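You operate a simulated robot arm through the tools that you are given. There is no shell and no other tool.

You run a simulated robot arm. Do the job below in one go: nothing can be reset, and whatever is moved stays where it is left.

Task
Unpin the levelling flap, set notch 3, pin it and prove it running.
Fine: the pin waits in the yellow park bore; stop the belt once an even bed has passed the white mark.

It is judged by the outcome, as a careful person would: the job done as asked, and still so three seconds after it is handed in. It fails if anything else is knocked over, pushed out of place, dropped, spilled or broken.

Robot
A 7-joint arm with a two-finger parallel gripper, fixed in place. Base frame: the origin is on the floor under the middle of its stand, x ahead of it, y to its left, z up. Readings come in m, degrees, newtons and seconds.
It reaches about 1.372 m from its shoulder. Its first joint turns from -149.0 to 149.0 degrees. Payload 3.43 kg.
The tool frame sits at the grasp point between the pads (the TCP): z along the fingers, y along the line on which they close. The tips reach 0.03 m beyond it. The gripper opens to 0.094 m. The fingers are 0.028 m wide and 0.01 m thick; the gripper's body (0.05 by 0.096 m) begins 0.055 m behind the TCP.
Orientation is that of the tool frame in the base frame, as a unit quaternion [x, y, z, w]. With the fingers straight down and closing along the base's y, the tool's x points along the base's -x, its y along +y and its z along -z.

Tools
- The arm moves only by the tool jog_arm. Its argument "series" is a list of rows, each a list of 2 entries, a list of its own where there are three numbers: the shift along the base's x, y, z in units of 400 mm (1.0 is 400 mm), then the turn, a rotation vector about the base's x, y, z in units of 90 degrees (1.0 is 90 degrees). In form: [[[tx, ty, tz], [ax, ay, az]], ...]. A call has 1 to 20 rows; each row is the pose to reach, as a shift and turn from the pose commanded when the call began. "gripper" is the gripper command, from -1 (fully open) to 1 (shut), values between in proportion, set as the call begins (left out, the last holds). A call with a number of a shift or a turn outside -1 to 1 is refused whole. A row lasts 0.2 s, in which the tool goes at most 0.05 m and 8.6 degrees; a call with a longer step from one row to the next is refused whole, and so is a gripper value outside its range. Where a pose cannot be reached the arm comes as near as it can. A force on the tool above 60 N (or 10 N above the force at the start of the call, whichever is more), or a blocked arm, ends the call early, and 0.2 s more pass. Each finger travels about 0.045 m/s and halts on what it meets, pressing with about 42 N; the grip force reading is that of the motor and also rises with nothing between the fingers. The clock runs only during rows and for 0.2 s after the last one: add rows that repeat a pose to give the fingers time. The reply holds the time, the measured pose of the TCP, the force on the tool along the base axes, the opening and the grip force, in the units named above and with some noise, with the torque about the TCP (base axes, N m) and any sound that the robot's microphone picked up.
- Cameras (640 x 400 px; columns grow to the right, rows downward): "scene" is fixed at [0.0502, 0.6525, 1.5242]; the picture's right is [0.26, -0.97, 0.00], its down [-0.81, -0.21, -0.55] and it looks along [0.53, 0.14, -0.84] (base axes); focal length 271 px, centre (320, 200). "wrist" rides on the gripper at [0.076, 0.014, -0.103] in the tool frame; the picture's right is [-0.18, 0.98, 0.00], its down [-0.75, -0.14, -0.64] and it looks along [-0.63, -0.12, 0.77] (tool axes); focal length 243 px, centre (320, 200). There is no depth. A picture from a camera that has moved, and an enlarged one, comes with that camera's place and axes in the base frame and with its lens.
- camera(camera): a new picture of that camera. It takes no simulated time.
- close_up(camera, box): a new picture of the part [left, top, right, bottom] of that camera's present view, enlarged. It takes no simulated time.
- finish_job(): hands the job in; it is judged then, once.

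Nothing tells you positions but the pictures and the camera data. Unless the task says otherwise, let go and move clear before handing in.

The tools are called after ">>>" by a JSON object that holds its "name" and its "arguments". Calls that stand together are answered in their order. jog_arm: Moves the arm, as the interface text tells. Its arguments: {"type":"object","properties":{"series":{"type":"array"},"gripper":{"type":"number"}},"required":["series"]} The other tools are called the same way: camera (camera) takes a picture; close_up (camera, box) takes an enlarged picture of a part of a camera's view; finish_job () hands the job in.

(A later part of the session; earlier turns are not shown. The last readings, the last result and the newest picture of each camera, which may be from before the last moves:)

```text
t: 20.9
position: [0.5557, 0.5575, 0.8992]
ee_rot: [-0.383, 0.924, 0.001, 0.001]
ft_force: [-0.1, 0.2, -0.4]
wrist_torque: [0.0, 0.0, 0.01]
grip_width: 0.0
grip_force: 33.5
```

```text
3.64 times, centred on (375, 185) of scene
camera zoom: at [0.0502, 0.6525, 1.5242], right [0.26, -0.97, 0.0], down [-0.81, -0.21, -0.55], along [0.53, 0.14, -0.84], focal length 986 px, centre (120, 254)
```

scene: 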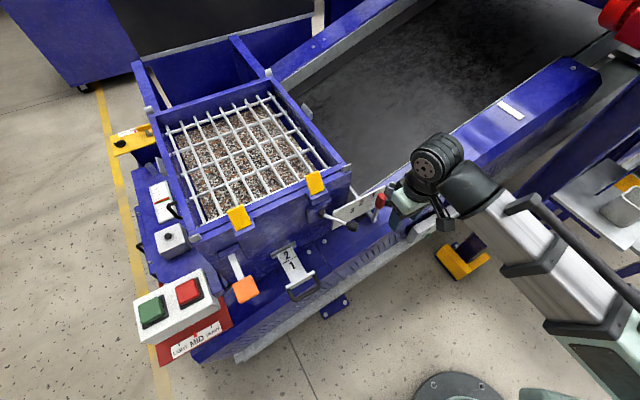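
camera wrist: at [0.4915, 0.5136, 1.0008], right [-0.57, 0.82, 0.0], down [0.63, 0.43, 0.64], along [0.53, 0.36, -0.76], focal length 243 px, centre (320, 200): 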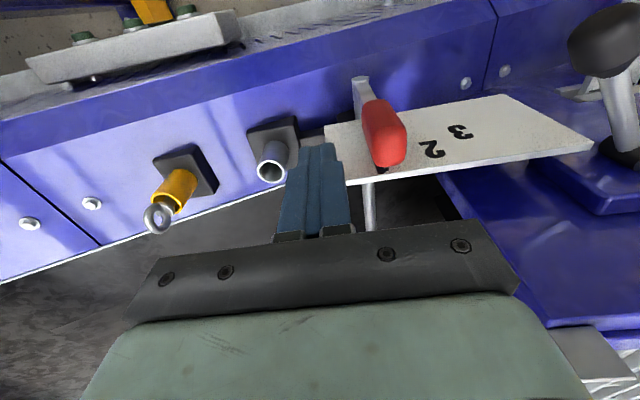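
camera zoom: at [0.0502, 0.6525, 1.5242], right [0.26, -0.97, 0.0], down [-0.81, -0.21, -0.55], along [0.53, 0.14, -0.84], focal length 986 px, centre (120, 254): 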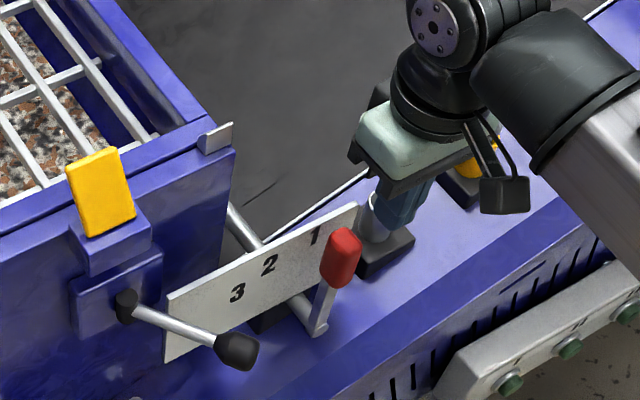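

The view confirms the plate's corner is about 2 cm behind the fingers' path and the crank is well away. I'll descend beside the lever.

>>> {"name": "jog_arm", "arguments": {"series": [[[0, 0, -0.06], [0, 0, 0]], [[0, 0, -0.12], [0, 0, 0]], [[0, 0, -0.18], [0, 0, 0]], [[0, 0, -0.2425], [0, 0, 0]], [[0, 0, -0.2425], [0, 0, 0]]], "gripper": 1.0}}

>>> {"name": "camera", "arguments": {"camera": "wrist"}}

>>> {"name": "close_up", "arguments": {"camera": "scene", "box": [310, 130, 440, 240]}}

```text
t: 21.9
position: [0.5555, 0.5569, 0.817]
ee_rot: [-0.384, 0.923, 0.005, 0.006]
ft_force: [-6.0, -9.8, 25.2]
wrist_torque: [0.89, 0.51, 0.4]
grip_width: 0.0002
grip_force: 33.2
stopped in row 4: the force on the tool passed its limit at 97 N (the readings are from after the stop); the commanded pose is now the measured one
```

```text
taken
camera wrist: at [0.4919, 0.512, 0.9176], right [-0.57, 0.82, 0.01], down [0.63, 0.43, 0.65], along [0.53, 0.37, -0.76], focal length 243 px, centre (320, 200)
```

wrist: 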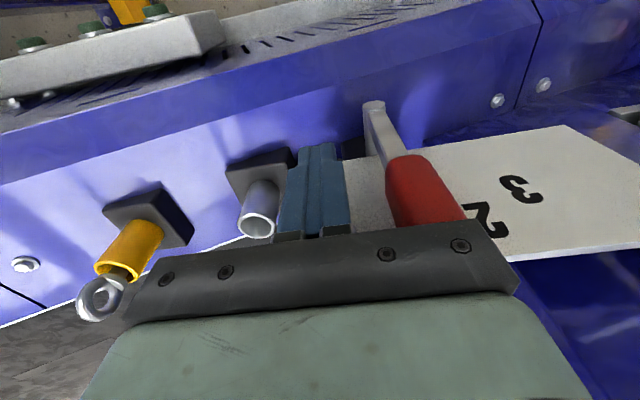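

```text
3.64 times, centred on (375, 185) of scene
camera zoom: at [0.0502, 0.6525, 1.5242], right [0.26, -0.97, 0.0], down [-0.81, -0.21, -0.55], along [0.53, 0.14, -0.84], focal length 986 px, centre (120, 254)
```

zoom: 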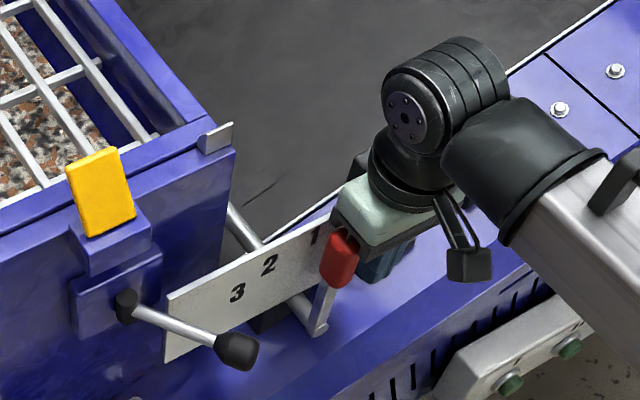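

The gripper's body came down on top of the red knob, because the body overhangs the fingers; the arm stopped itself. I'll lift off to z 0.83 and check that the lever and plate are unharmed.

>>> {"name": "jog_arm", "arguments": {"series": [[[0, 0, 0.02], [0, 0, 0]], [[0, 0, 0.04], [0, 0, 0]], [[0, 0, 0.04], [0, 0, 0]]], "gripper": 1.0}}

>>> {"name": "close_up", "arguments": {"camera": "wrist", "box": [230, 70, 500, 240]}}

>>> {"name": "close_up", "arguments": {"camera": "scene", "box": [320, 160, 420, 230]}}

```text
t: 22.6
position: [0.557, 0.5574, 0.8313]
ee_rot: [-0.383, 0.924, 0.004, 0.003]
ft_force: [0.4, -0.6, -0.1]
wrist_torque: [0.02, 0.0, 0.01]
grip_width: 0.0
grip_force: 32.9
```

```text
2.35 times, centred on (365, 155) of wrist
camera zoom: at [0.4929, 0.5133, 0.931], right [-0.57, 0.82, 0.01], down [0.63, 0.43, 0.65], along [0.53, 0.37, -0.76], focal length 571 px, centre (214, 306)
```

zoom: 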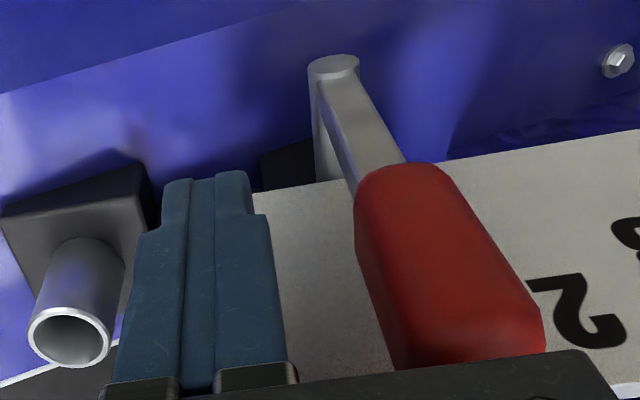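

```text
5.71 times, centred on (370, 195) of scene
camera zoom: at [0.0502, 0.6525, 1.5242], right [0.26, -0.97, 0.0], down [-0.81, -0.21, -0.55], along [0.53, 0.14, -0.84], focal length 1550 px, centre (34, 229)
```

zoom: 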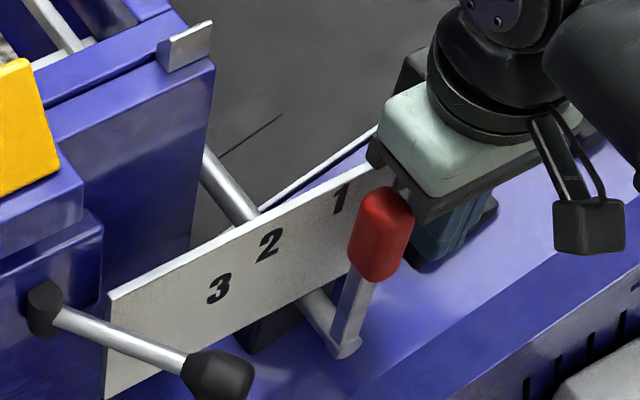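

The lever and plate are unchanged. Now I'll push the knob slowly toward the hopper side, staying above it with the gripper body, and check the response.

>>> {"name": "jog_arm", "arguments": {"series": [[[-0.0088, 0.0088, 0], [0, 0, 0]], [[-0.0177, 0.0177, 0], [0, 0, 0]], [[-0.0265, 0.0265, 0], [0, 0, 0]], [[-0.0354, 0.0354, 0], [0, 0, 0]], [[-0.0442, 0.0442, 0], [0, 0, 0]], [[-0.053, 0.053, 0], [0, 0, 0]], [[-0.0619, 0.0619, 0], [0, 0, 0]], [[-0.0619, 0.0619, 0], [0, 0, 0]]], "gripper": 1.0}}

>>> {"name": "close_up", "arguments": {"camera": "wrist", "box": [230, 70, 500, 240]}}

>>> {"name": "close_up", "arguments": {"camera": "scene", "box": [320, 160, 420, 230]}}

```text
t: 24.4
position: [0.5319, 0.581, 0.8314]
ee_rot: [-0.383, 0.924, 0.004, 0.005]
ft_force: [3.3, -1.4, 0.1]
wrist_torque: [-0.01, -0.01, -0.01]
grip_width: 0.0
grip_force: 32.9
```

```text
2.35 times, centred on (365, 155) of wrist
camera zoom: at [0.4685, 0.5378, 0.9323], right [-0.56, 0.82, 0.01], down [0.63, 0.43, 0.65], along [0.53, 0.37, -0.76], focal length 571 px, centre (214, 306)
```

zoom: 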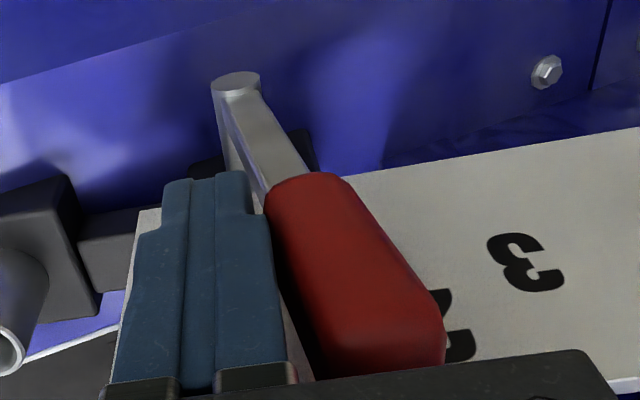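

```text
5.71 times, centred on (370, 195) of scene
camera zoom: at [0.0502, 0.6525, 1.5242], right [0.26, -0.97, 0.0], down [-0.81, -0.21, -0.55], along [0.53, 0.14, -0.84], focal length 1550 px, centre (34, 229)
```

zoom: 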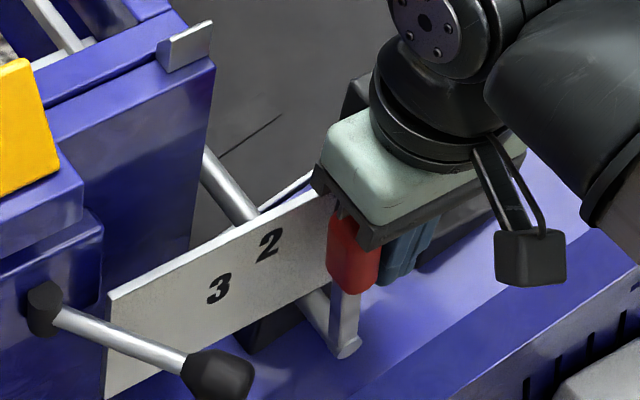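

The lever follows with only about 3 N and has leaned about 8°. I'll continue in small steps toward notch 2 and look again.

>>> {"name": "jog_arm", "arguments": {"series": [[[-0.0088, 0.0088, 0], [0, 0, 0]], [[-0.0177, 0.0177, 0], [0, 0, 0]], [[-0.0265, 0.0265, 0], [0, 0, 0]], [[-0.0354, 0.0354, 0], [0, 0, 0]], [[-0.0442, 0.0442, 0], [0, 0, 0]], [[-0.053, 0.053, 0], [0, 0, 0]], [[-0.053, 0.053, 0], [0, 0, 0]]], "gripper": 1.0}}

>>> {"name": "camera", "arguments": {"camera": "wrist"}}

>>> {"name": "close_up", "arguments": {"camera": "scene", "box": [310, 160, 410, 230]}}

```text
t: 26.1
position: [0.5109, 0.6038, 0.8311]
ee_rot: [-0.383, 0.924, 0.004, 0.004]
ft_force: [5.3, -5.3, -6.5]
wrist_torque: [-0.15, -0.14, 0.04]
grip_width: 0.0
grip_force: 32.8
```

```text
taken
camera wrist: at [0.4465, 0.5598, 0.9316], right [-0.57, 0.82, 0.01], down [0.63, 0.43, 0.65], along [0.53, 0.37, -0.76], focal length 243 px, centre (320, 200)
```

wrist: 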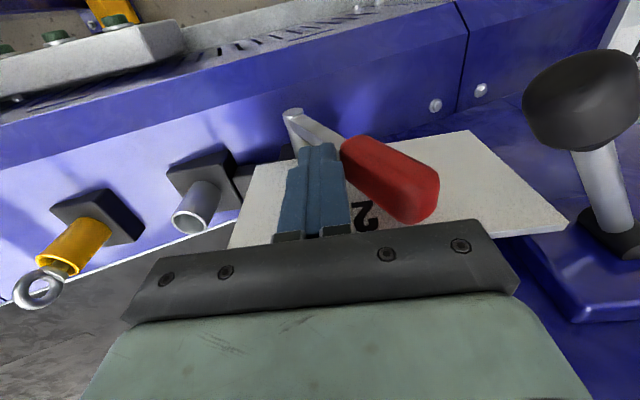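

```text
5.71 times, centred on (360, 195) of scene
camera zoom: at [0.0502, 0.6525, 1.5242], right [0.26, -0.97, 0.0], down [-0.81, -0.21, -0.55], along [0.53, 0.14, -0.84], focal length 1550 px, centre (91, 229)
```

zoom: 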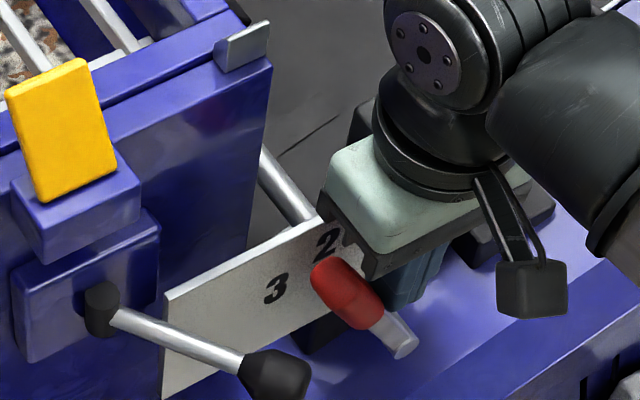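

The lever is now leaning about 27°, around notch 2. I'll lower a little for a better contact and keep pushing to about 40°.

>>> {"name": "jog_arm", "arguments": {"series": [[[-0.005, 0.005, -0.008], [0, 0, 0]], [[-0.01, 0.01, -0.016], [0, 0, 0]], [[-0.0177, 0.0177, -0.024], [0, 0, 0]], [[-0.0265, 0.0265, -0.025], [0, 0, 0]], [[-0.0335, 0.0335, -0.025], [0, 0, 0]], [[-0.0377, 0.0377, -0.025], [0, 0, 0]], [[-0.0377, 0.0377, -0.025], [0, 0, 0]]], "gripper": 1.0}}

>>> {"name": "camera", "arguments": {"camera": "wrist"}}

>>> {"name": "close_up", "arguments": {"camera": "scene", "box": [310, 160, 410, 230]}}

```text
t: 27.6
position: [0.4949, 0.6184, 0.82]
ee_rot: [-0.384, 0.923, 0.004, 0.004]
ft_force: [5.0, -6.9, -8.4]
wrist_torque: [-0.25, -0.16, 0.02]
grip_width: 0.0
grip_force: 33.3
```

```text
taken
camera wrist: at [0.4321, 0.5745, 0.9207], right [-0.56, 0.83, 0.01], down [0.63, 0.43, 0.65], along [0.53, 0.37, -0.76], focal length 243 px, centre (320, 200)
```

wrist: 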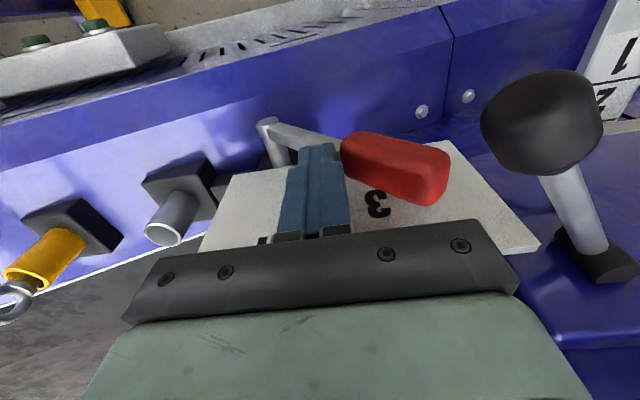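

```text
5.71 times, centred on (360, 195) of scene
camera zoom: at [0.0502, 0.6525, 1.5242], right [0.26, -0.97, 0.0], down [-0.81, -0.21, -0.55], along [0.53, 0.14, -0.84], focal length 1550 px, centre (91, 229)
```

zoom: 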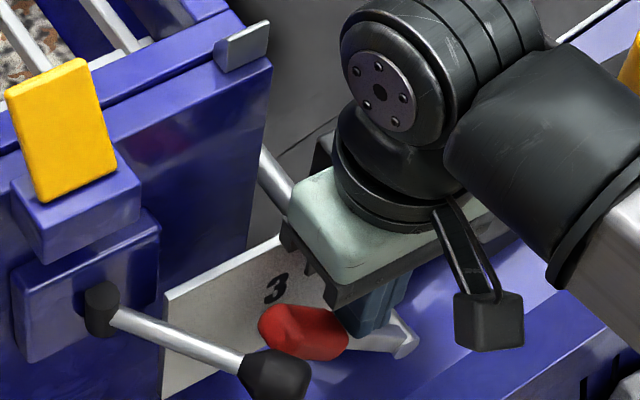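

The lever is at about 42°, close to the label 3. I'll back the fingers off 15 mm to see where the lever rests on its own.

>>> {"name": "jog_arm", "arguments": {"series": [[[0.0088, -0.0088, 0], [0, 0, 0]], [[0.0177, -0.0177, 0], [0, 0, 0]], [[0.0265, -0.0265, 0], [0, 0, 0]], [[0.0265, -0.0265, 0], [0, 0, 0]], [[0.0265, -0.0265, 0], [0, 0, 0]]], "gripper": 1.0}}

>>> {"name": "camera", "arguments": {"camera": "wrist"}}

>>> {"name": "close_up", "arguments": {"camera": "scene", "box": [310, 160, 410, 230]}}

```text
t: 28.9
position: [0.5063, 0.6083, 0.8213]
ee_rot: [-0.383, 0.924, 0.005, 0.005]
ft_force: [-0.1, 0.0, -0.2]
wrist_torque: [0.01, 0.0, 0.02]
grip_width: 0.0
grip_force: 33.1
```

```text
taken
camera wrist: at [0.4422, 0.5635, 0.9215], right [-0.57, 0.82, 0.01], down [0.63, 0.43, 0.65], along [0.53, 0.37, -0.76], focal length 243 px, centre (320, 200)
```

wrist: 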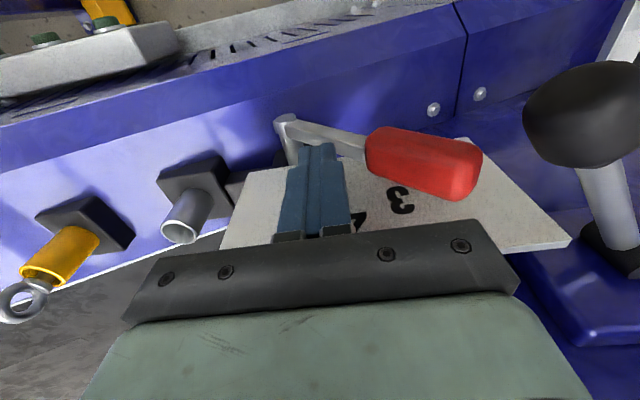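

```text
5.71 times, centred on (360, 195) of scene
camera zoom: at [0.0502, 0.6525, 1.5242], right [0.26, -0.97, 0.0], down [-0.81, -0.21, -0.55], along [0.53, 0.14, -0.84], focal length 1550 px, centre (91, 229)
```

zoom: 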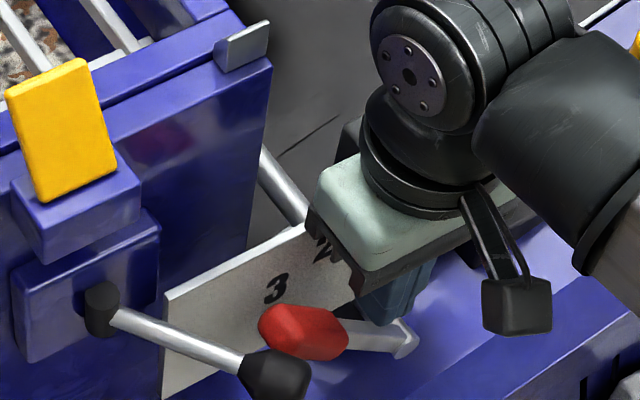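

The lever stays where it was left. I'll rise clear to measure its angle precisely against the labels.

>>> {"name": "jog_arm", "arguments": {"series": [[[0.02, -0.02, 0.08], [0, 0, 0]], [[0.05, -0.05, 0.18], [0, 0, 0]], [[0.1, -0.1, 0.28], [0, 0, 0]], [[0.15, -0.15, 0.36], [0, 0, 0]], [[0.2, -0.2, 0.42], [0, 0, 0]], [[0.2, -0.2, 0.42], [0, 0, 0]]], "gripper": 1.0}}

>>> {"name": "camera", "arguments": {"camera": "wrist"}}

>>> {"name": "close_up", "arguments": {"camera": "scene", "box": [320, 170, 400, 230]}}

```text
t: 30.2
position: [0.5859, 0.5283, 0.9863]
ee_rot: [-0.383, 0.924, 0.005, 0.004]
ft_force: [-0.1, -1.4, -0.2]
wrist_torque: [0.01, -0.01, -0.04]
grip_width: 0.0
grip_force: 32.7
```

```text
taken
camera wrist: at [0.5211, 0.4839, 1.0879], right [-0.57, 0.82, 0.01], down [0.63, 0.43, 0.65], along [0.53, 0.37, -0.76], focal length 243 px, centre (320, 200)
```

wrist: 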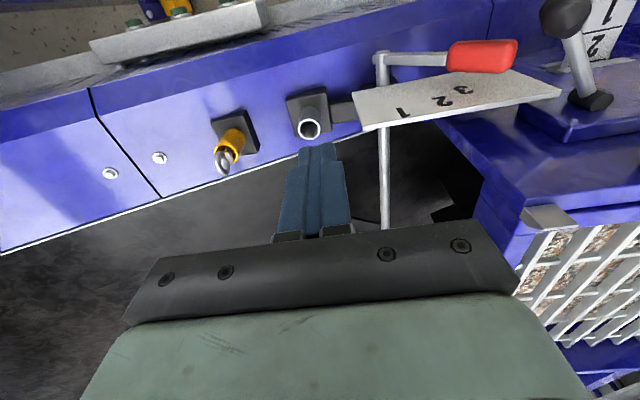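

```text
6.67 times, centred on (360, 200) of scene
camera zoom: at [0.0502, 0.6525, 1.5242], right [0.26, -0.97, 0.0], down [-0.81, -0.21, -0.55], along [0.53, 0.14, -0.84], focal length 1808 px, centre (53, 200)
```

zoom: 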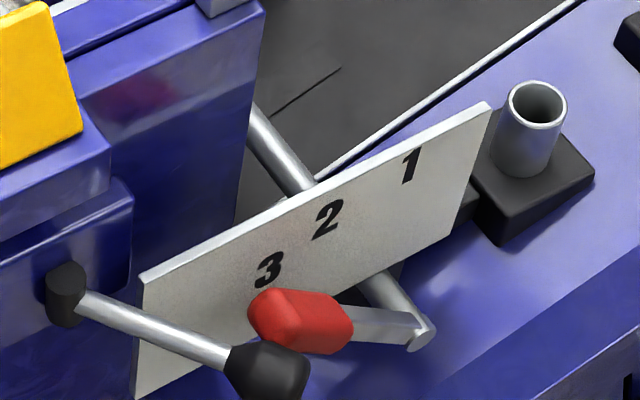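

>>> {"name": "close_up", "arguments": {"camera": "scene", "box": [345, 205, 385, 230]}}

>>> {"name": "close_up", "arguments": {"camera": "wrist", "box": [340, 20, 580, 140]}}

>>> {"name": "close_up", "arguments": {"camera": "wrist", "box": [200, 80, 340, 180]}}

```text
16.00 times, centred on (365, 218) of scene
camera zoom: at [0.0502, 0.6525, 1.5242], right [0.26, -0.97, 0.0], down [-0.81, -0.21, -0.55], along [0.53, 0.14, -0.84], focal length 4339 px, centre (-400, -80)
```

zoom: 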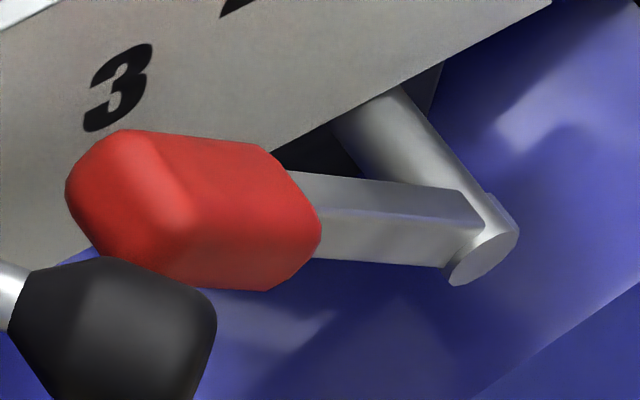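

```text
2.67 times, centred on (460, 80) of wrist
camera zoom: at [0.5211, 0.4839, 1.0879], right [-0.57, 0.82, 0.01], down [0.63, 0.43, 0.65], along [0.53, 0.37, -0.76], focal length 647 px, centre (-53, 520)
```

zoom: 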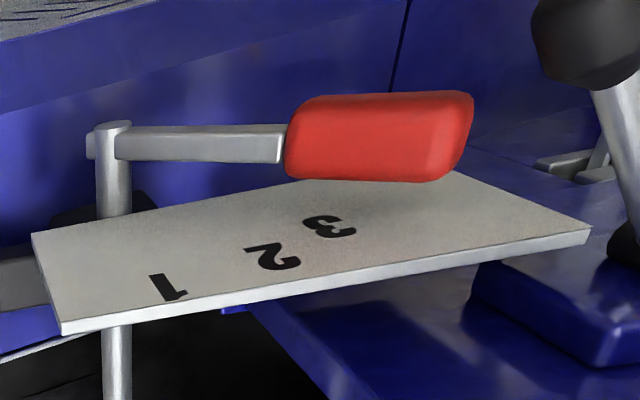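

```text
4.00 times, centred on (270, 130) of wrist
camera zoom: at [0.5211, 0.4839, 1.0879], right [-0.57, 0.82, 0.01], down [0.63, 0.43, 0.65], along [0.53, 0.37, -0.76], focal length 970 px, centre (520, 480)
```

zoom: 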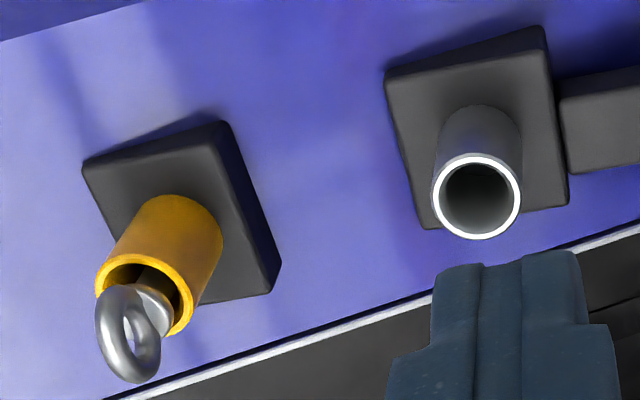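

>>> {"name": "close_up", "arguments": {"camera": "scene", "box": [345, 185, 395, 216]}}

>>> {"name": "close_up", "arguments": {"camera": "wrist", "box": [350, 50, 500, 140]}}

```text
12.80 times, centred on (370, 200) of scene
camera zoom: at [0.0502, 0.6525, 1.5242], right [0.26, -0.97, 0.0], down [-0.81, -0.21, -0.55], along [0.53, 0.14, -0.84], focal length 3471 px, centre (-320, 194)
```

zoom: 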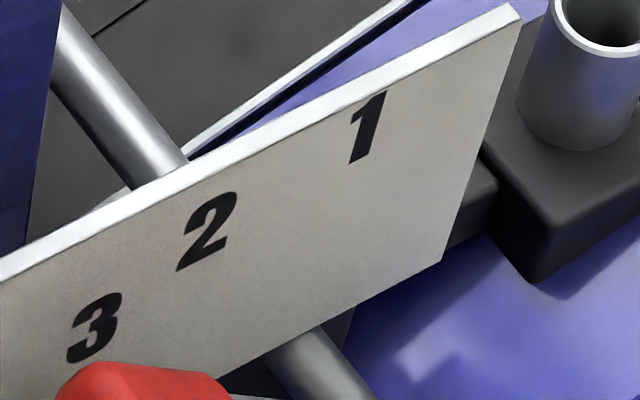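

```text
4.27 times, centred on (425, 95) of wrist
camera zoom: at [0.5211, 0.4839, 1.0879], right [-0.57, 0.82, 0.01], down [0.63, 0.43, 0.65], along [0.53, 0.37, -0.76], focal length 1035 px, centre (-128, 648)
```

zoom: 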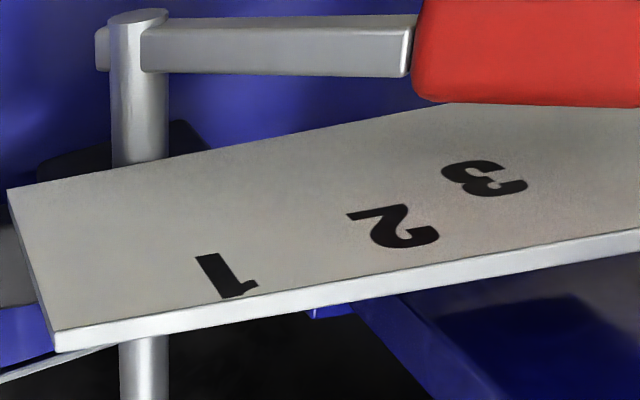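

The labels and pivot triangulate consistently: label 3 lies about 44.7° round from label 1, and the lever is at about 43°. I'll return by the same path and nudge it about 2° further.

>>> {"name": "jog_arm", "arguments": {"series": [[[-0.05, 0.05, -0.06], [0, 0, 0]], [[-0.1, 0.1, -0.14], [0, 0, 0]], [[-0.15, 0.15, -0.24], [0, 0, 0]], [[-0.18, 0.18, -0.34], [0, 0, 0]], [[-0.2, 0.2, -0.42], [0, 0, 0]], [[-0.209, 0.209, -0.42], [0, 0, 0]], [[-0.218, 0.218, -0.42], [0, 0, 0]], [[-0.225, 0.225, -0.42], [0, 0, 0]], [[-0.228, 0.228, -0.42], [0, 0, 0]], [[-0.2305, 0.2305, -0.42], [0, 0, 0]], [[-0.2305, 0.2305, -0.42], [0, 0, 0]]], "gripper": 1.0}}

>>> {"name": "close_up", "arguments": {"camera": "scene", "box": [345, 205, 385, 230]}}

```text
t: 32.6
position: [0.4965, 0.6192, 0.8202]
ee_rot: [-0.383, 0.924, 0.002, 0.004]
ft_force: [14.0, -8.3, -7.6]
wrist_torque: [-0.31, -0.4, -0.02]
grip_width: 0.0
grip_force: 33.4
```

```text
16.00 times, centred on (365, 218) of scene
camera zoom: at [0.0502, 0.6525, 1.5242], right [0.26, -0.97, 0.0], down [-0.81, -0.21, -0.55], along [0.53, 0.14, -0.84], focal length 4339 px, centre (-400, -80)
```

zoom: 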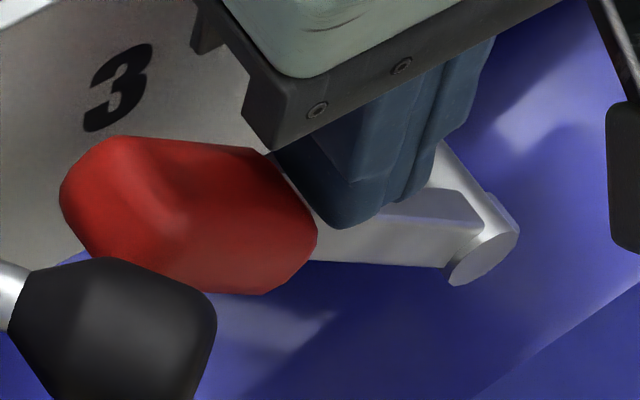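

The lever moved a little and then resisted with about 16 N, suggesting it is at its stop or detent. I'll back off and re-measure where it rests.

>>> {"name": "jog_arm", "arguments": {"series": [[[0.0088, -0.0088, 0], [0, 0, 0]], [[0.03, -0.03, 0.02], [0, 0, 0]], [[0.05, -0.05, 0.08], [0, 0, 0]], [[0.08, -0.08, 0.18], [0, 0, 0]], [[0.13, -0.13, 0.28], [0, 0, 0]], [[0.18, -0.18, 0.36], [0, 0, 0]], [[0.23, -0.23, 0.42], [0, 0, 0]], [[0.23, -0.23, 0.42], [0, 0, 0]]], "gripper": 1.0}}

>>> {"name": "close_up", "arguments": {"camera": "scene", "box": [345, 205, 385, 230]}}

>>> {"name": "close_up", "arguments": {"camera": "wrist", "box": [340, 20, 580, 140]}}

```text
t: 34.5
position: [0.5831, 0.5268, 0.9895]
ee_rot: [-0.383, 0.924, 0.004, 0.005]
ft_force: [0.6, -0.7, 0.3]
wrist_torque: [-0.02, 0.03, 0.04]
grip_width: 0.0
grip_force: 33.1
```

```text
16.00 times, centred on (365, 218) of scene
camera zoom: at [0.0502, 0.6525, 1.5242], right [0.26, -0.97, 0.0], down [-0.81, -0.21, -0.55], along [0.53, 0.14, -0.84], focal length 4339 px, centre (-400, -80)
```

zoom: 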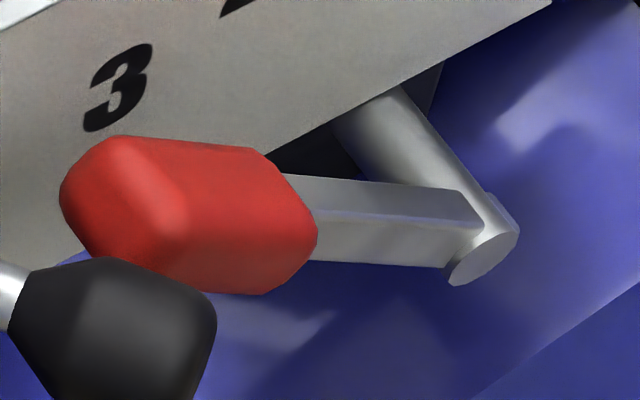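

```text
2.67 times, centred on (460, 80) of wrist
camera zoom: at [0.5208, 0.4829, 1.0894], right [-0.57, 0.82, 0.01], down [0.63, 0.43, 0.65], along [0.53, 0.37, -0.76], focal length 647 px, centre (-53, 520)
```

zoom: 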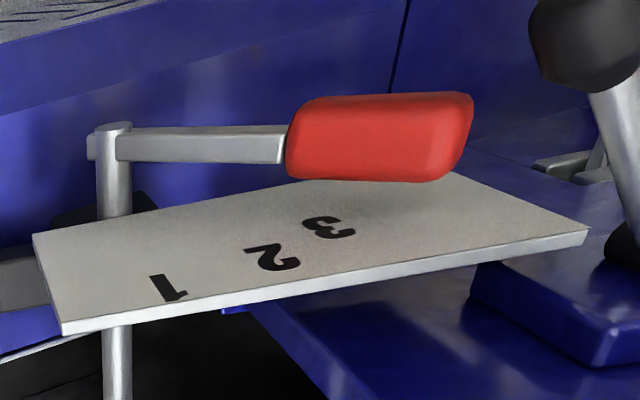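

The lever rests at about 44°, on label 3. Now I'll go back over the parked pin, level the tool, open the gripper, and look at it.

>>> {"name": "jog_arm", "arguments": {"series": [[[0.06, -0.022, 0], [-0.002, 0.001, 0]], [[0.12, -0.044, 0], [-0.004, 0.002, 0]], [[0.18, -0.066, 0], [-0.006, 0.003, 0]], [[0.24, -0.09, -0.02], [-0.007, 0.004, 0]], [[0.3, -0.115, -0.06], [-0.007, 0.004, 0]], [[0.345, -0.1308, -0.11], [-0.007, 0.004, 0]], [[0.345, -0.1308, -0.14], [-0.007, 0.004, 0]], [[0.345, -0.1308, -0.14], [-0.007, 0.004, 0]]], "gripper": 0.0}}

>>> {"name": "close_up", "arguments": {"camera": "wrist", "box": [250, 50, 390, 180]}}

>>> {"name": "close_up", "arguments": {"camera": "scene", "box": [390, 140, 460, 196]}}

```text
t: 36.2
position: [0.7259, 0.4777, 0.9318]
ee_rot: [-0.382, 0.924, 0.001, 0.0]
ft_force: [0.2, -0.2, -0.2]
wrist_torque: [-0.01, 0.03, -0.01]
grip_width: 0.0468
grip_force: 0.1
```

```text
3.08 times, centred on (320, 115) of wrist
camera zoom: at [0.6614, 0.4344, 1.0348], right [-0.57, 0.82, 0.0], down [0.63, 0.43, 0.64], along [0.53, 0.36, -0.77], focal length 746 px, centre (320, 462)
```

zoom: 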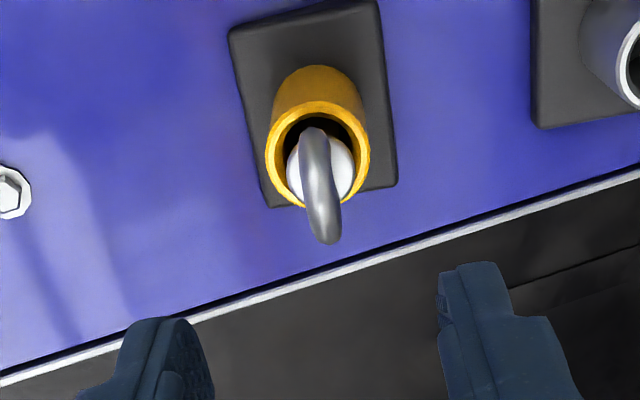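

```text
7.14 times, centred on (425, 168) of scene
camera zoom: at [0.0502, 0.6525, 1.5242], right [0.26, -0.97, 0.0], down [-0.81, -0.21, -0.55], along [0.53, 0.14, -0.84], focal length 1937 px, centre (-430, 429)
```

zoom: 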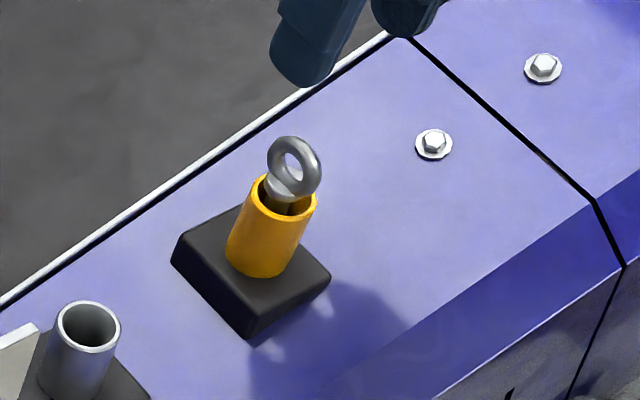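

The parked pin stands upright, its ring centre at about (0.723, 0.477, 0.826). I'll descend on it the same way as before and grip it.

>>> {"name": "jog_arm", "arguments": {"series": [[[-0.0053, -0.0053, -0.05], [0, 0, 0]], [[-0.0053, -0.0053, -0.1], [0, 0, 0]], [[-0.0053, -0.0053, -0.14], [0, 0, 0]], [[-0.0053, -0.0053, -0.18], [0, 0, 0]], [[-0.0053, -0.0053, -0.2135], [0, 0, 0]], [[-0.0053, -0.0053, -0.2135], [0, 0, 0]]], "gripper": 0.0}}

>>> {"name": "close_up", "arguments": {"camera": "wrist", "box": [220, 80, 420, 220]}}

```text
t: 37.6
position: [0.7229, 0.474, 0.8472]
ee_rot: [-0.383, 0.924, 0.0, -0.001]
ft_force: [-0.7, -0.4, -0.5]
wrist_torque: [0.01, 0.02, -0.01]
grip_width: 0.0468
grip_force: 0.1
```

```text
2.86 times, centred on (320, 150) of wrist
camera zoom: at [0.6587, 0.4312, 0.9479], right [-0.57, 0.82, 0.0], down [0.63, 0.43, 0.64], along [0.53, 0.36, -0.77], focal length 693 px, centre (320, 343)
```

zoom: 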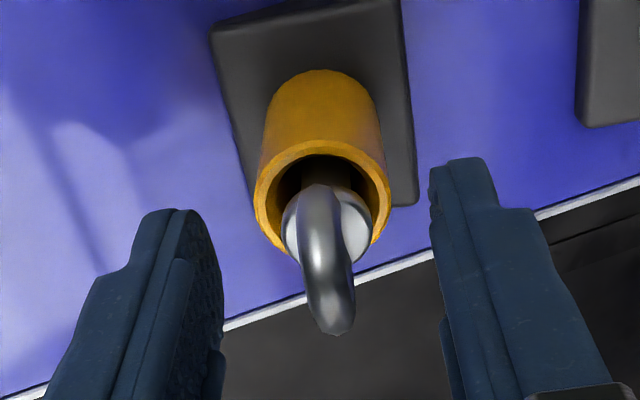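

>>> {"name": "jog_arm", "arguments": {"series": [[[-0.0018, 0.0018, 0], [0, 0, 0]], [[-0.0018, 0.0018, 0], [0, 0, 0]], [[-0.0018, 0.0018, 0], [0, 0, 0]], [[-0.0018, 0.0018, 0], [0, 0, 0]], [[-0.0018, 0.0018, 0], [0, 0, 0]]], "gripper": 1.0}}

>>> {"name": "jog_arm", "arguments": {"series": [[[0, 0, 0.02], [0, 0, 0]], [[0, 0, 0.05], [0, 0, 0]], [[0, 0, 0.08], [0, 0, 0]], [[0, 0, 0.11], [0, 0, 0]], [[0, 0, 0.15], [0, 0, 0]], [[0, 0, 0.19], [0, 0, 0]], [[0, 0, 0.22], [0, 0, 0]], [[0, 0, 0.22], [0, 0, 0]]], "gripper": 1.0}}

>>> {"name": "close_up", "arguments": {"camera": "wrist", "box": [250, 30, 390, 180]}}

>>> {"name": "close_up", "arguments": {"camera": "scene", "box": [360, 120, 460, 200]}}

```text
t: 38.9
position: [0.722, 0.4746, 0.8468]
ee_rot: [-0.382, 0.924, 0.0, 0.001]
ft_force: [-0.4, 0.1, 1.7]
wrist_torque: [0.0, 0.04, -0.01]
grip_width: 0.011
grip_force: 42.1
```

```text
t: 40.6
position: [0.721, 0.4734, 0.9361]
ee_rot: [-0.383, 0.924, 0.0, -0.001]
ft_force: [-0.4, 1.2, 0.0]
wrist_torque: [0.0, 0.01, -0.01]
grip_width: 0.011
grip_force: 41.8
```

```text
2.67 times, centred on (320, 105) of wrist
camera zoom: at [0.6578, 0.4316, 1.0375], right [-0.57, 0.82, 0.0], down [0.63, 0.43, 0.64], along [0.53, 0.36, -0.77], focal length 647 px, centre (320, 453)
```

zoom: 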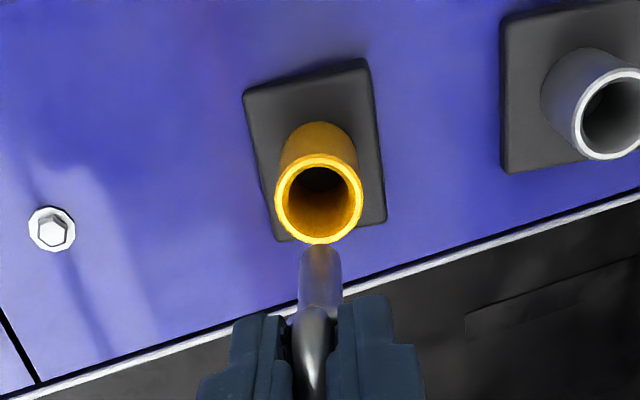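

```text
5.00 times, centred on (410, 160) of scene
camera zoom: at [0.0502, 0.6525, 1.5242], right [0.26, -0.97, 0.0], down [-0.81, -0.21, -0.55], along [0.53, 0.14, -0.84], focal length 1356 px, centre (-130, 400)
```

zoom: 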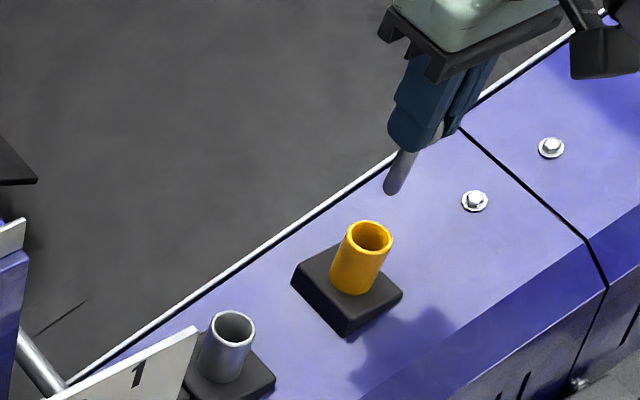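

The pin is in hand again. I'll carry it over the steel bore and verify alignment.

>>> {"name": "jog_arm", "arguments": {"series": [[[-0.04, 0.04, 0], [0, 0, 0]], [[-0.08, 0.08, 0], [0, 0, 0]], [[-0.12, 0.12, 0], [0, 0, 0]], [[-0.16, 0.162, 0], [0, 0, 0]], [[-0.194, 0.1965, -0.03], [0, 0, 0]], [[-0.194, 0.1965, -0.06], [0, 0, 0]], [[-0.194, 0.1965, -0.06], [0, 0, 0]]], "gripper": 1.0}}

>>> {"name": "close_up", "arguments": {"camera": "wrist", "box": [250, 50, 390, 180]}}

>>> {"name": "close_up", "arguments": {"camera": "scene", "box": [330, 130, 430, 210]}}

```text
t: 42.2
position: [0.6421, 0.5519, 0.9115]
ee_rot: [-0.382, 0.924, 0.0, -0.001]
ft_force: [-0.1, 0.2, -1.7]
wrist_torque: [-0.02, 0.02, 0.03]
grip_width: 0.0112
grip_force: 41.6
```

```text
3.08 times, centred on (320, 115) of wrist
camera zoom: at [0.5796, 0.5102, 1.0127], right [-0.57, 0.82, 0.0], down [0.63, 0.43, 0.64], along [0.53, 0.36, -0.77], focal length 746 px, centre (320, 462)
```

zoom: 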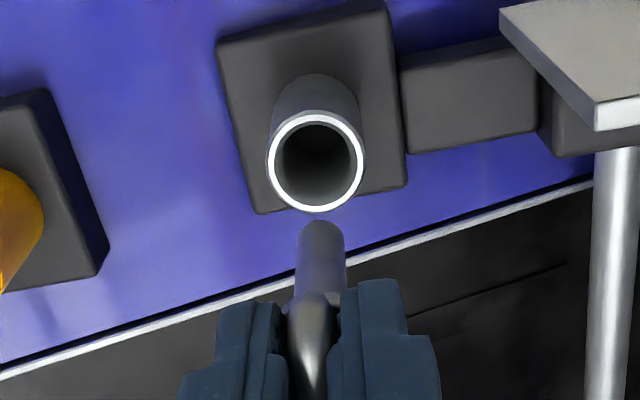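

```text
5.00 times, centred on (380, 170) of scene
camera zoom: at [0.0502, 0.6525, 1.5242], right [0.26, -0.97, 0.0], down [-0.81, -0.21, -0.55], along [0.53, 0.14, -0.84], focal length 1356 px, centre (20, 350)
```

zoom: 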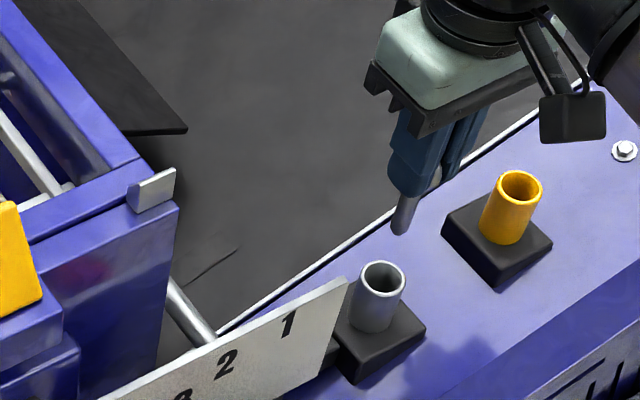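

The pin is within about 1.5 mm of the bore axis. I'll correct that and lower into the bore, stopping short of the seat first.

>>> {"name": "jog_arm", "arguments": {"series": [[[0.001, -0.0045, -0.04], [0, 0, 0]], [[0.001, -0.0045, -0.08], [0, 0, 0]], [[0.001, -0.0045, -0.11], [0, 0, 0]], [[0.001, -0.0045, -0.14], [0, 0, 0]], [[0.001, -0.0045, -0.17], [0, 0, 0]], [[0.001, -0.0045, -0.195], [0, 0, 0]], [[0.001, -0.0045, -0.209], [0, 0, 0]], [[0.001, -0.0045, -0.209], [0, 0, 0]]], "gripper": 1.0}}

>>> {"name": "close_up", "arguments": {"camera": "wrist", "box": [220, 60, 420, 200]}}

```text
t: 44.0
position: [0.6446, 0.5497, 0.8294]
ee_rot: [-0.382, 0.924, 0.0, 0.0]
ft_force: [-2.3, -2.7, -1.0]
wrist_torque: [-0.15, 0.03, 0.02]
grip_width: 0.0109
grip_force: 42.3
```

```text
2.86 times, centred on (320, 130) of wrist
camera zoom: at [0.5815, 0.5085, 0.9303], right [-0.56, 0.83, 0.0], down [0.63, 0.43, 0.64], along [0.53, 0.36, -0.77], focal length 693 px, centre (320, 400)
```

zoom: 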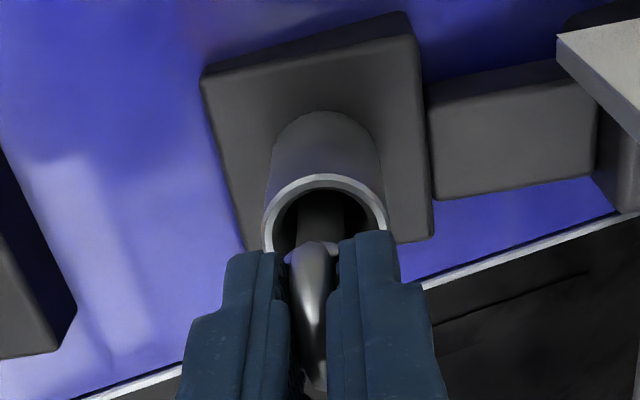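

>>> {"name": "jog_arm", "arguments": {"series": [[[0, 0, -0.006], [0, 0, 0]], [[0, 0, -0.012], [0, 0, 0]], [[0, 0, -0.018], [0, 0, 0]], [[0, 0, -0.024], [0, 0, 0]], [[0, 0, -0.024], [0, 0, 0]]], "gripper": 1.0}}

>>> {"name": "close_up", "arguments": {"camera": "wrist", "box": [220, 60, 420, 200]}}

```text
t: 45.2
position: [0.6435, 0.5517, 0.8185]
ee_rot: [-0.383, 0.924, 0.0, 0.0]
ft_force: [1.0, 0.5, -0.4]
wrist_torque: [0.0, 0.02, -0.01]
grip_width: 0.0109
grip_force: 41.6
```

```text
2.86 times, centred on (320, 130) of wrist
camera zoom: at [0.5806, 0.5084, 0.92], right [-0.57, 0.82, 0.0], down [0.63, 0.43, 0.64], along [0.53, 0.36, -0.77], focal length 693 px, centre (320, 400)
```

zoom: 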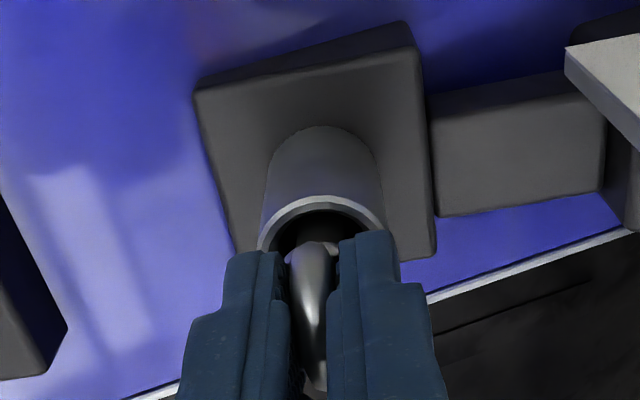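

No load at z 0.8185; the original seat was at about 0.816. I'll keep going down in 1 mm steps.

>>> {"name": "jog_arm", "arguments": {"series": [[[0, 0, -0.0025], [0, 0, 0]], [[0, 0, -0.005], [0, 0, 0]], [[0, 0, -0.0075], [0, 0, 0]], [[0, 0, -0.0075], [0, 0, 0]]], "gripper": 1.0}}

```text
t: 46.2
position: [0.6447, 0.5508, 0.816]
ee_rot: [-0.383, 0.924, 0.0, 0.001]
ft_force: [1.1, 1.6, 19.9]
wrist_torque: [0.07, -0.06, -0.02]
grip_width: 0.011
grip_force: 42.0
```

The pin seats at z 0.816, the same depth as where it was originally. I'll release it and rise.

>>> {"name": "jog_arm", "arguments": {"series": [[[0, 0, 0.002], [0, 0, 0]], [[0, 0, 0.002], [0, 0, 0]], [[0, 0, 0.002], [0, 0, 0]], [[0, 0, 0.002], [0, 0, 0]]], "gripper": 0.0}}

>>> {"name": "close_up", "arguments": {"camera": "wrist", "box": [220, 60, 420, 200]}}

>>> {"name": "jog_arm", "arguments": {"series": [[[0, 0, 0.04], [0, 0, 0]], [[0, 0, 0.1], [0, 0, 0]], [[0, 0, 0.18], [0, 0, 0]], [[0, 0, 0.28], [0, 0, 0]], [[0, 0, 0.38], [0, 0, 0]], [[0, 0, 0.42], [0, 0, 0]], [[0, 0, 0.42], [0, 0, 0]]], "gripper": 0.0}}

>>> {"name": "camera", "arguments": {"camera": "wrist"}}

>>> {"name": "camera", "arguments": {"camera": "scene"}}

>>> {"name": "close_up", "arguments": {"camera": "scene", "box": [330, 150, 430, 230]}}

```text
t: 47.2
position: [0.6437, 0.5509, 0.8156]
ee_rot: [-0.382, 0.924, 0.001, 0.0]
ft_force: [-0.3, -0.2, 0.5]
wrist_torque: [0.02, -0.01, -0.01]
grip_width: 0.0472
grip_force: 0.2
```

```text
2.86 times, centred on (320, 130) of wrist
camera zoom: at [0.5807, 0.5081, 0.9178], right [-0.57, 0.82, 0.0], down [0.63, 0.43, 0.64], along [0.53, 0.36, -0.77], focal length 693 px, centre (320, 400)
```

zoom: 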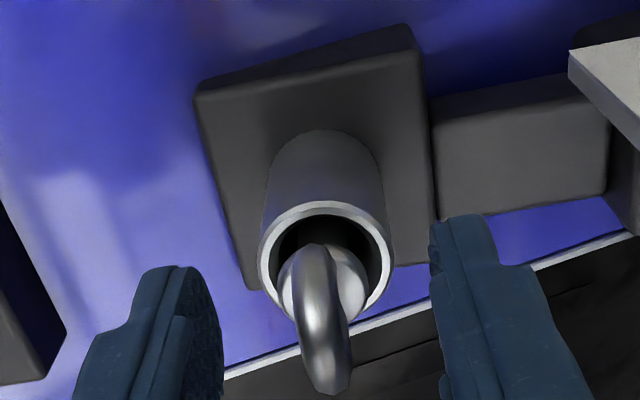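

```text
t: 48.9
position: [0.6434, 0.5498, 0.9846]
ee_rot: [-0.382, 0.924, 0.0, -0.002]
ft_force: [-0.1, -0.4, 0.7]
wrist_torque: [0.02, 0.02, 0.0]
grip_width: 0.0471
grip_force: 0.1
```

```text
taken
camera wrist: at [0.5802, 0.5082, 1.0861], right [-0.57, 0.82, 0.0], down [0.63, 0.43, 0.64], along [0.53, 0.36, -0.77], focal length 243 px, centre (320, 200)
```

wrist: 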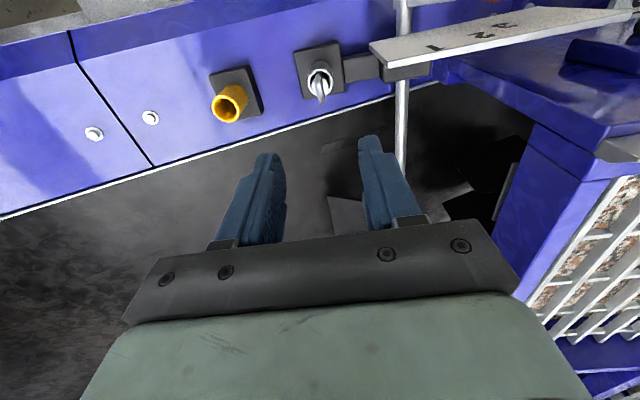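

```text
taken
```

scene: 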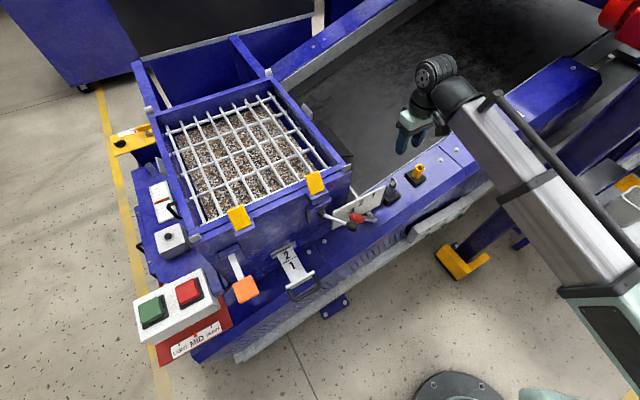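

```text
5.00 times, centred on (380, 190) of scene
camera zoom: at [0.0502, 0.6525, 1.5242], right [0.26, -0.97, 0.0], down [-0.81, -0.21, -0.55], along [0.53, 0.14, -0.84], focal length 1356 px, centre (20, 250)
```

zoom: 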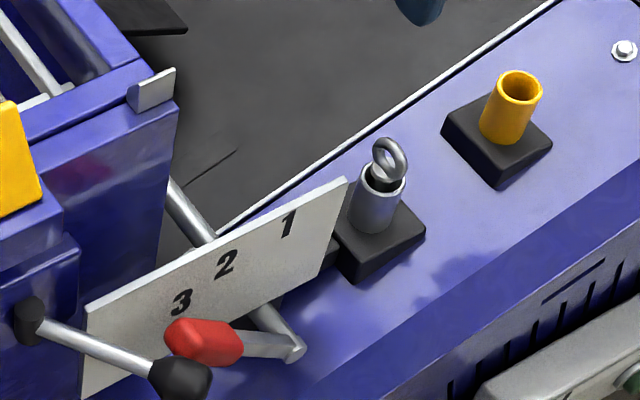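

>>> {"name": "close_up", "arguments": {"camera": "scene", "box": [372, 165, 428, 215]}}

>>> {"name": "close_up", "arguments": {"camera": "scene", "box": [130, 250, 260, 360]}}

>>> {"name": "close_up", "arguments": {"camera": "scene", "box": [100, 110, 200, 260]}}

```text
8.00 times, centred on (400, 190) of scene
camera zoom: at [0.0502, 0.6525, 1.5242], right [0.26, -0.97, 0.0], down [-0.81, -0.21, -0.55], along [0.53, 0.14, -0.84], focal length 2169 px, centre (-320, 280)
```

zoom: 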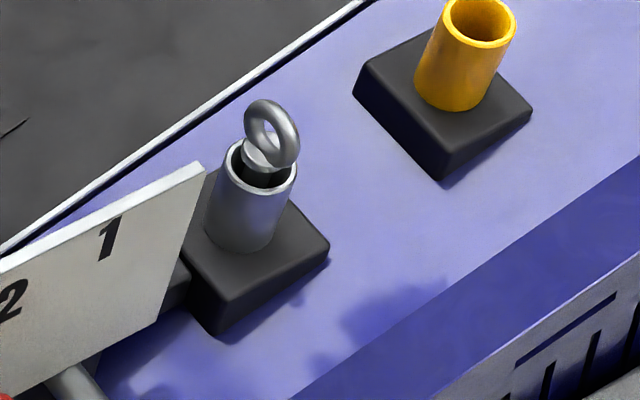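

```text
3.64 times, centred on (195, 305) of scene
camera zoom: at [0.0502, 0.6525, 1.5242], right [0.26, -0.97, 0.0], down [-0.81, -0.21, -0.55], along [0.53, 0.14, -0.84], focal length 986 px, centre (774, -182)
```

zoom: 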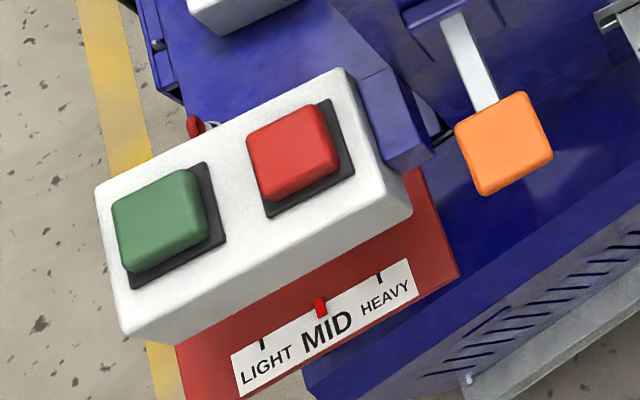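

```text
2.67 times, centred on (150, 185) of scene
camera zoom: at [0.0502, 0.6525, 1.5242], right [0.26, -0.97, 0.0], down [-0.81, -0.21, -0.55], along [0.53, 0.14, -0.84], focal length 723 px, centre (773, 240)
```

zoom: 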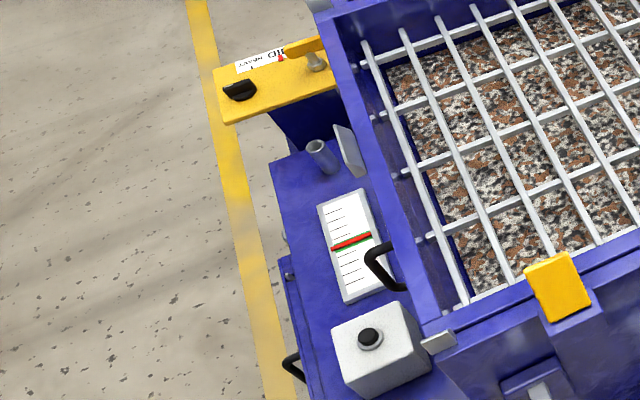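

The pin looks seated as before, though perhaps a hair higher, so I'll check its height against the rim more closely.

>>> {"name": "close_up", "arguments": {"camera": "wrist", "box": [270, 40, 370, 120]}}

>>> {"name": "close_up", "arguments": {"camera": "scene", "box": [380, 170, 404, 200]}}

```text
5.00 times, centred on (320, 80) of wrist
camera zoom: at [0.5802, 0.5082, 1.0861], right [-0.57, 0.82, 0.0], down [0.63, 0.43, 0.64], along [0.53, 0.36, -0.77], focal length 1213 px, centre (320, 800)
```

zoom: 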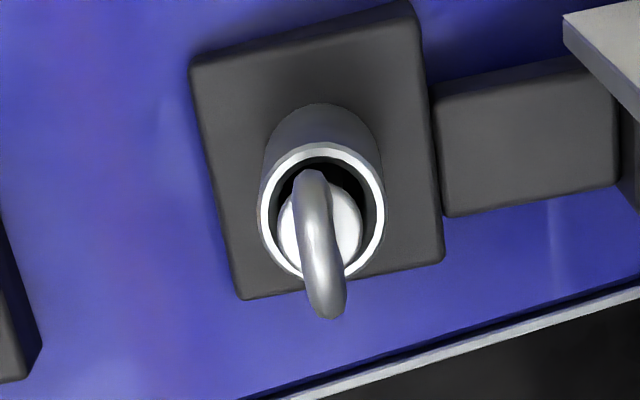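

```text
13.33 times, centred on (392, 185) of scene
camera zoom: at [0.0502, 0.6525, 1.5242], right [0.26, -0.97, 0.0], down [-0.81, -0.21, -0.55], along [0.53, 0.14, -0.84], focal length 3616 px, centre (-640, 400)
```

zoom: 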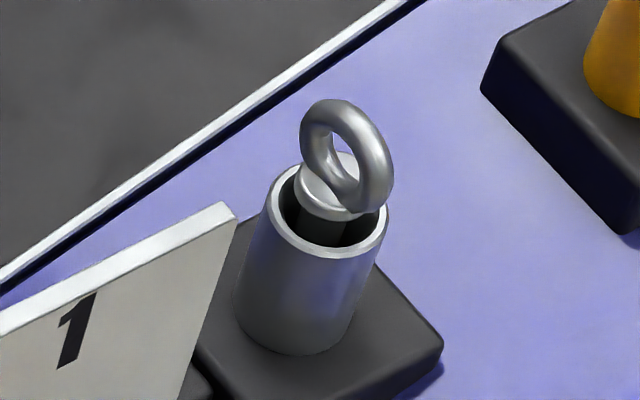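

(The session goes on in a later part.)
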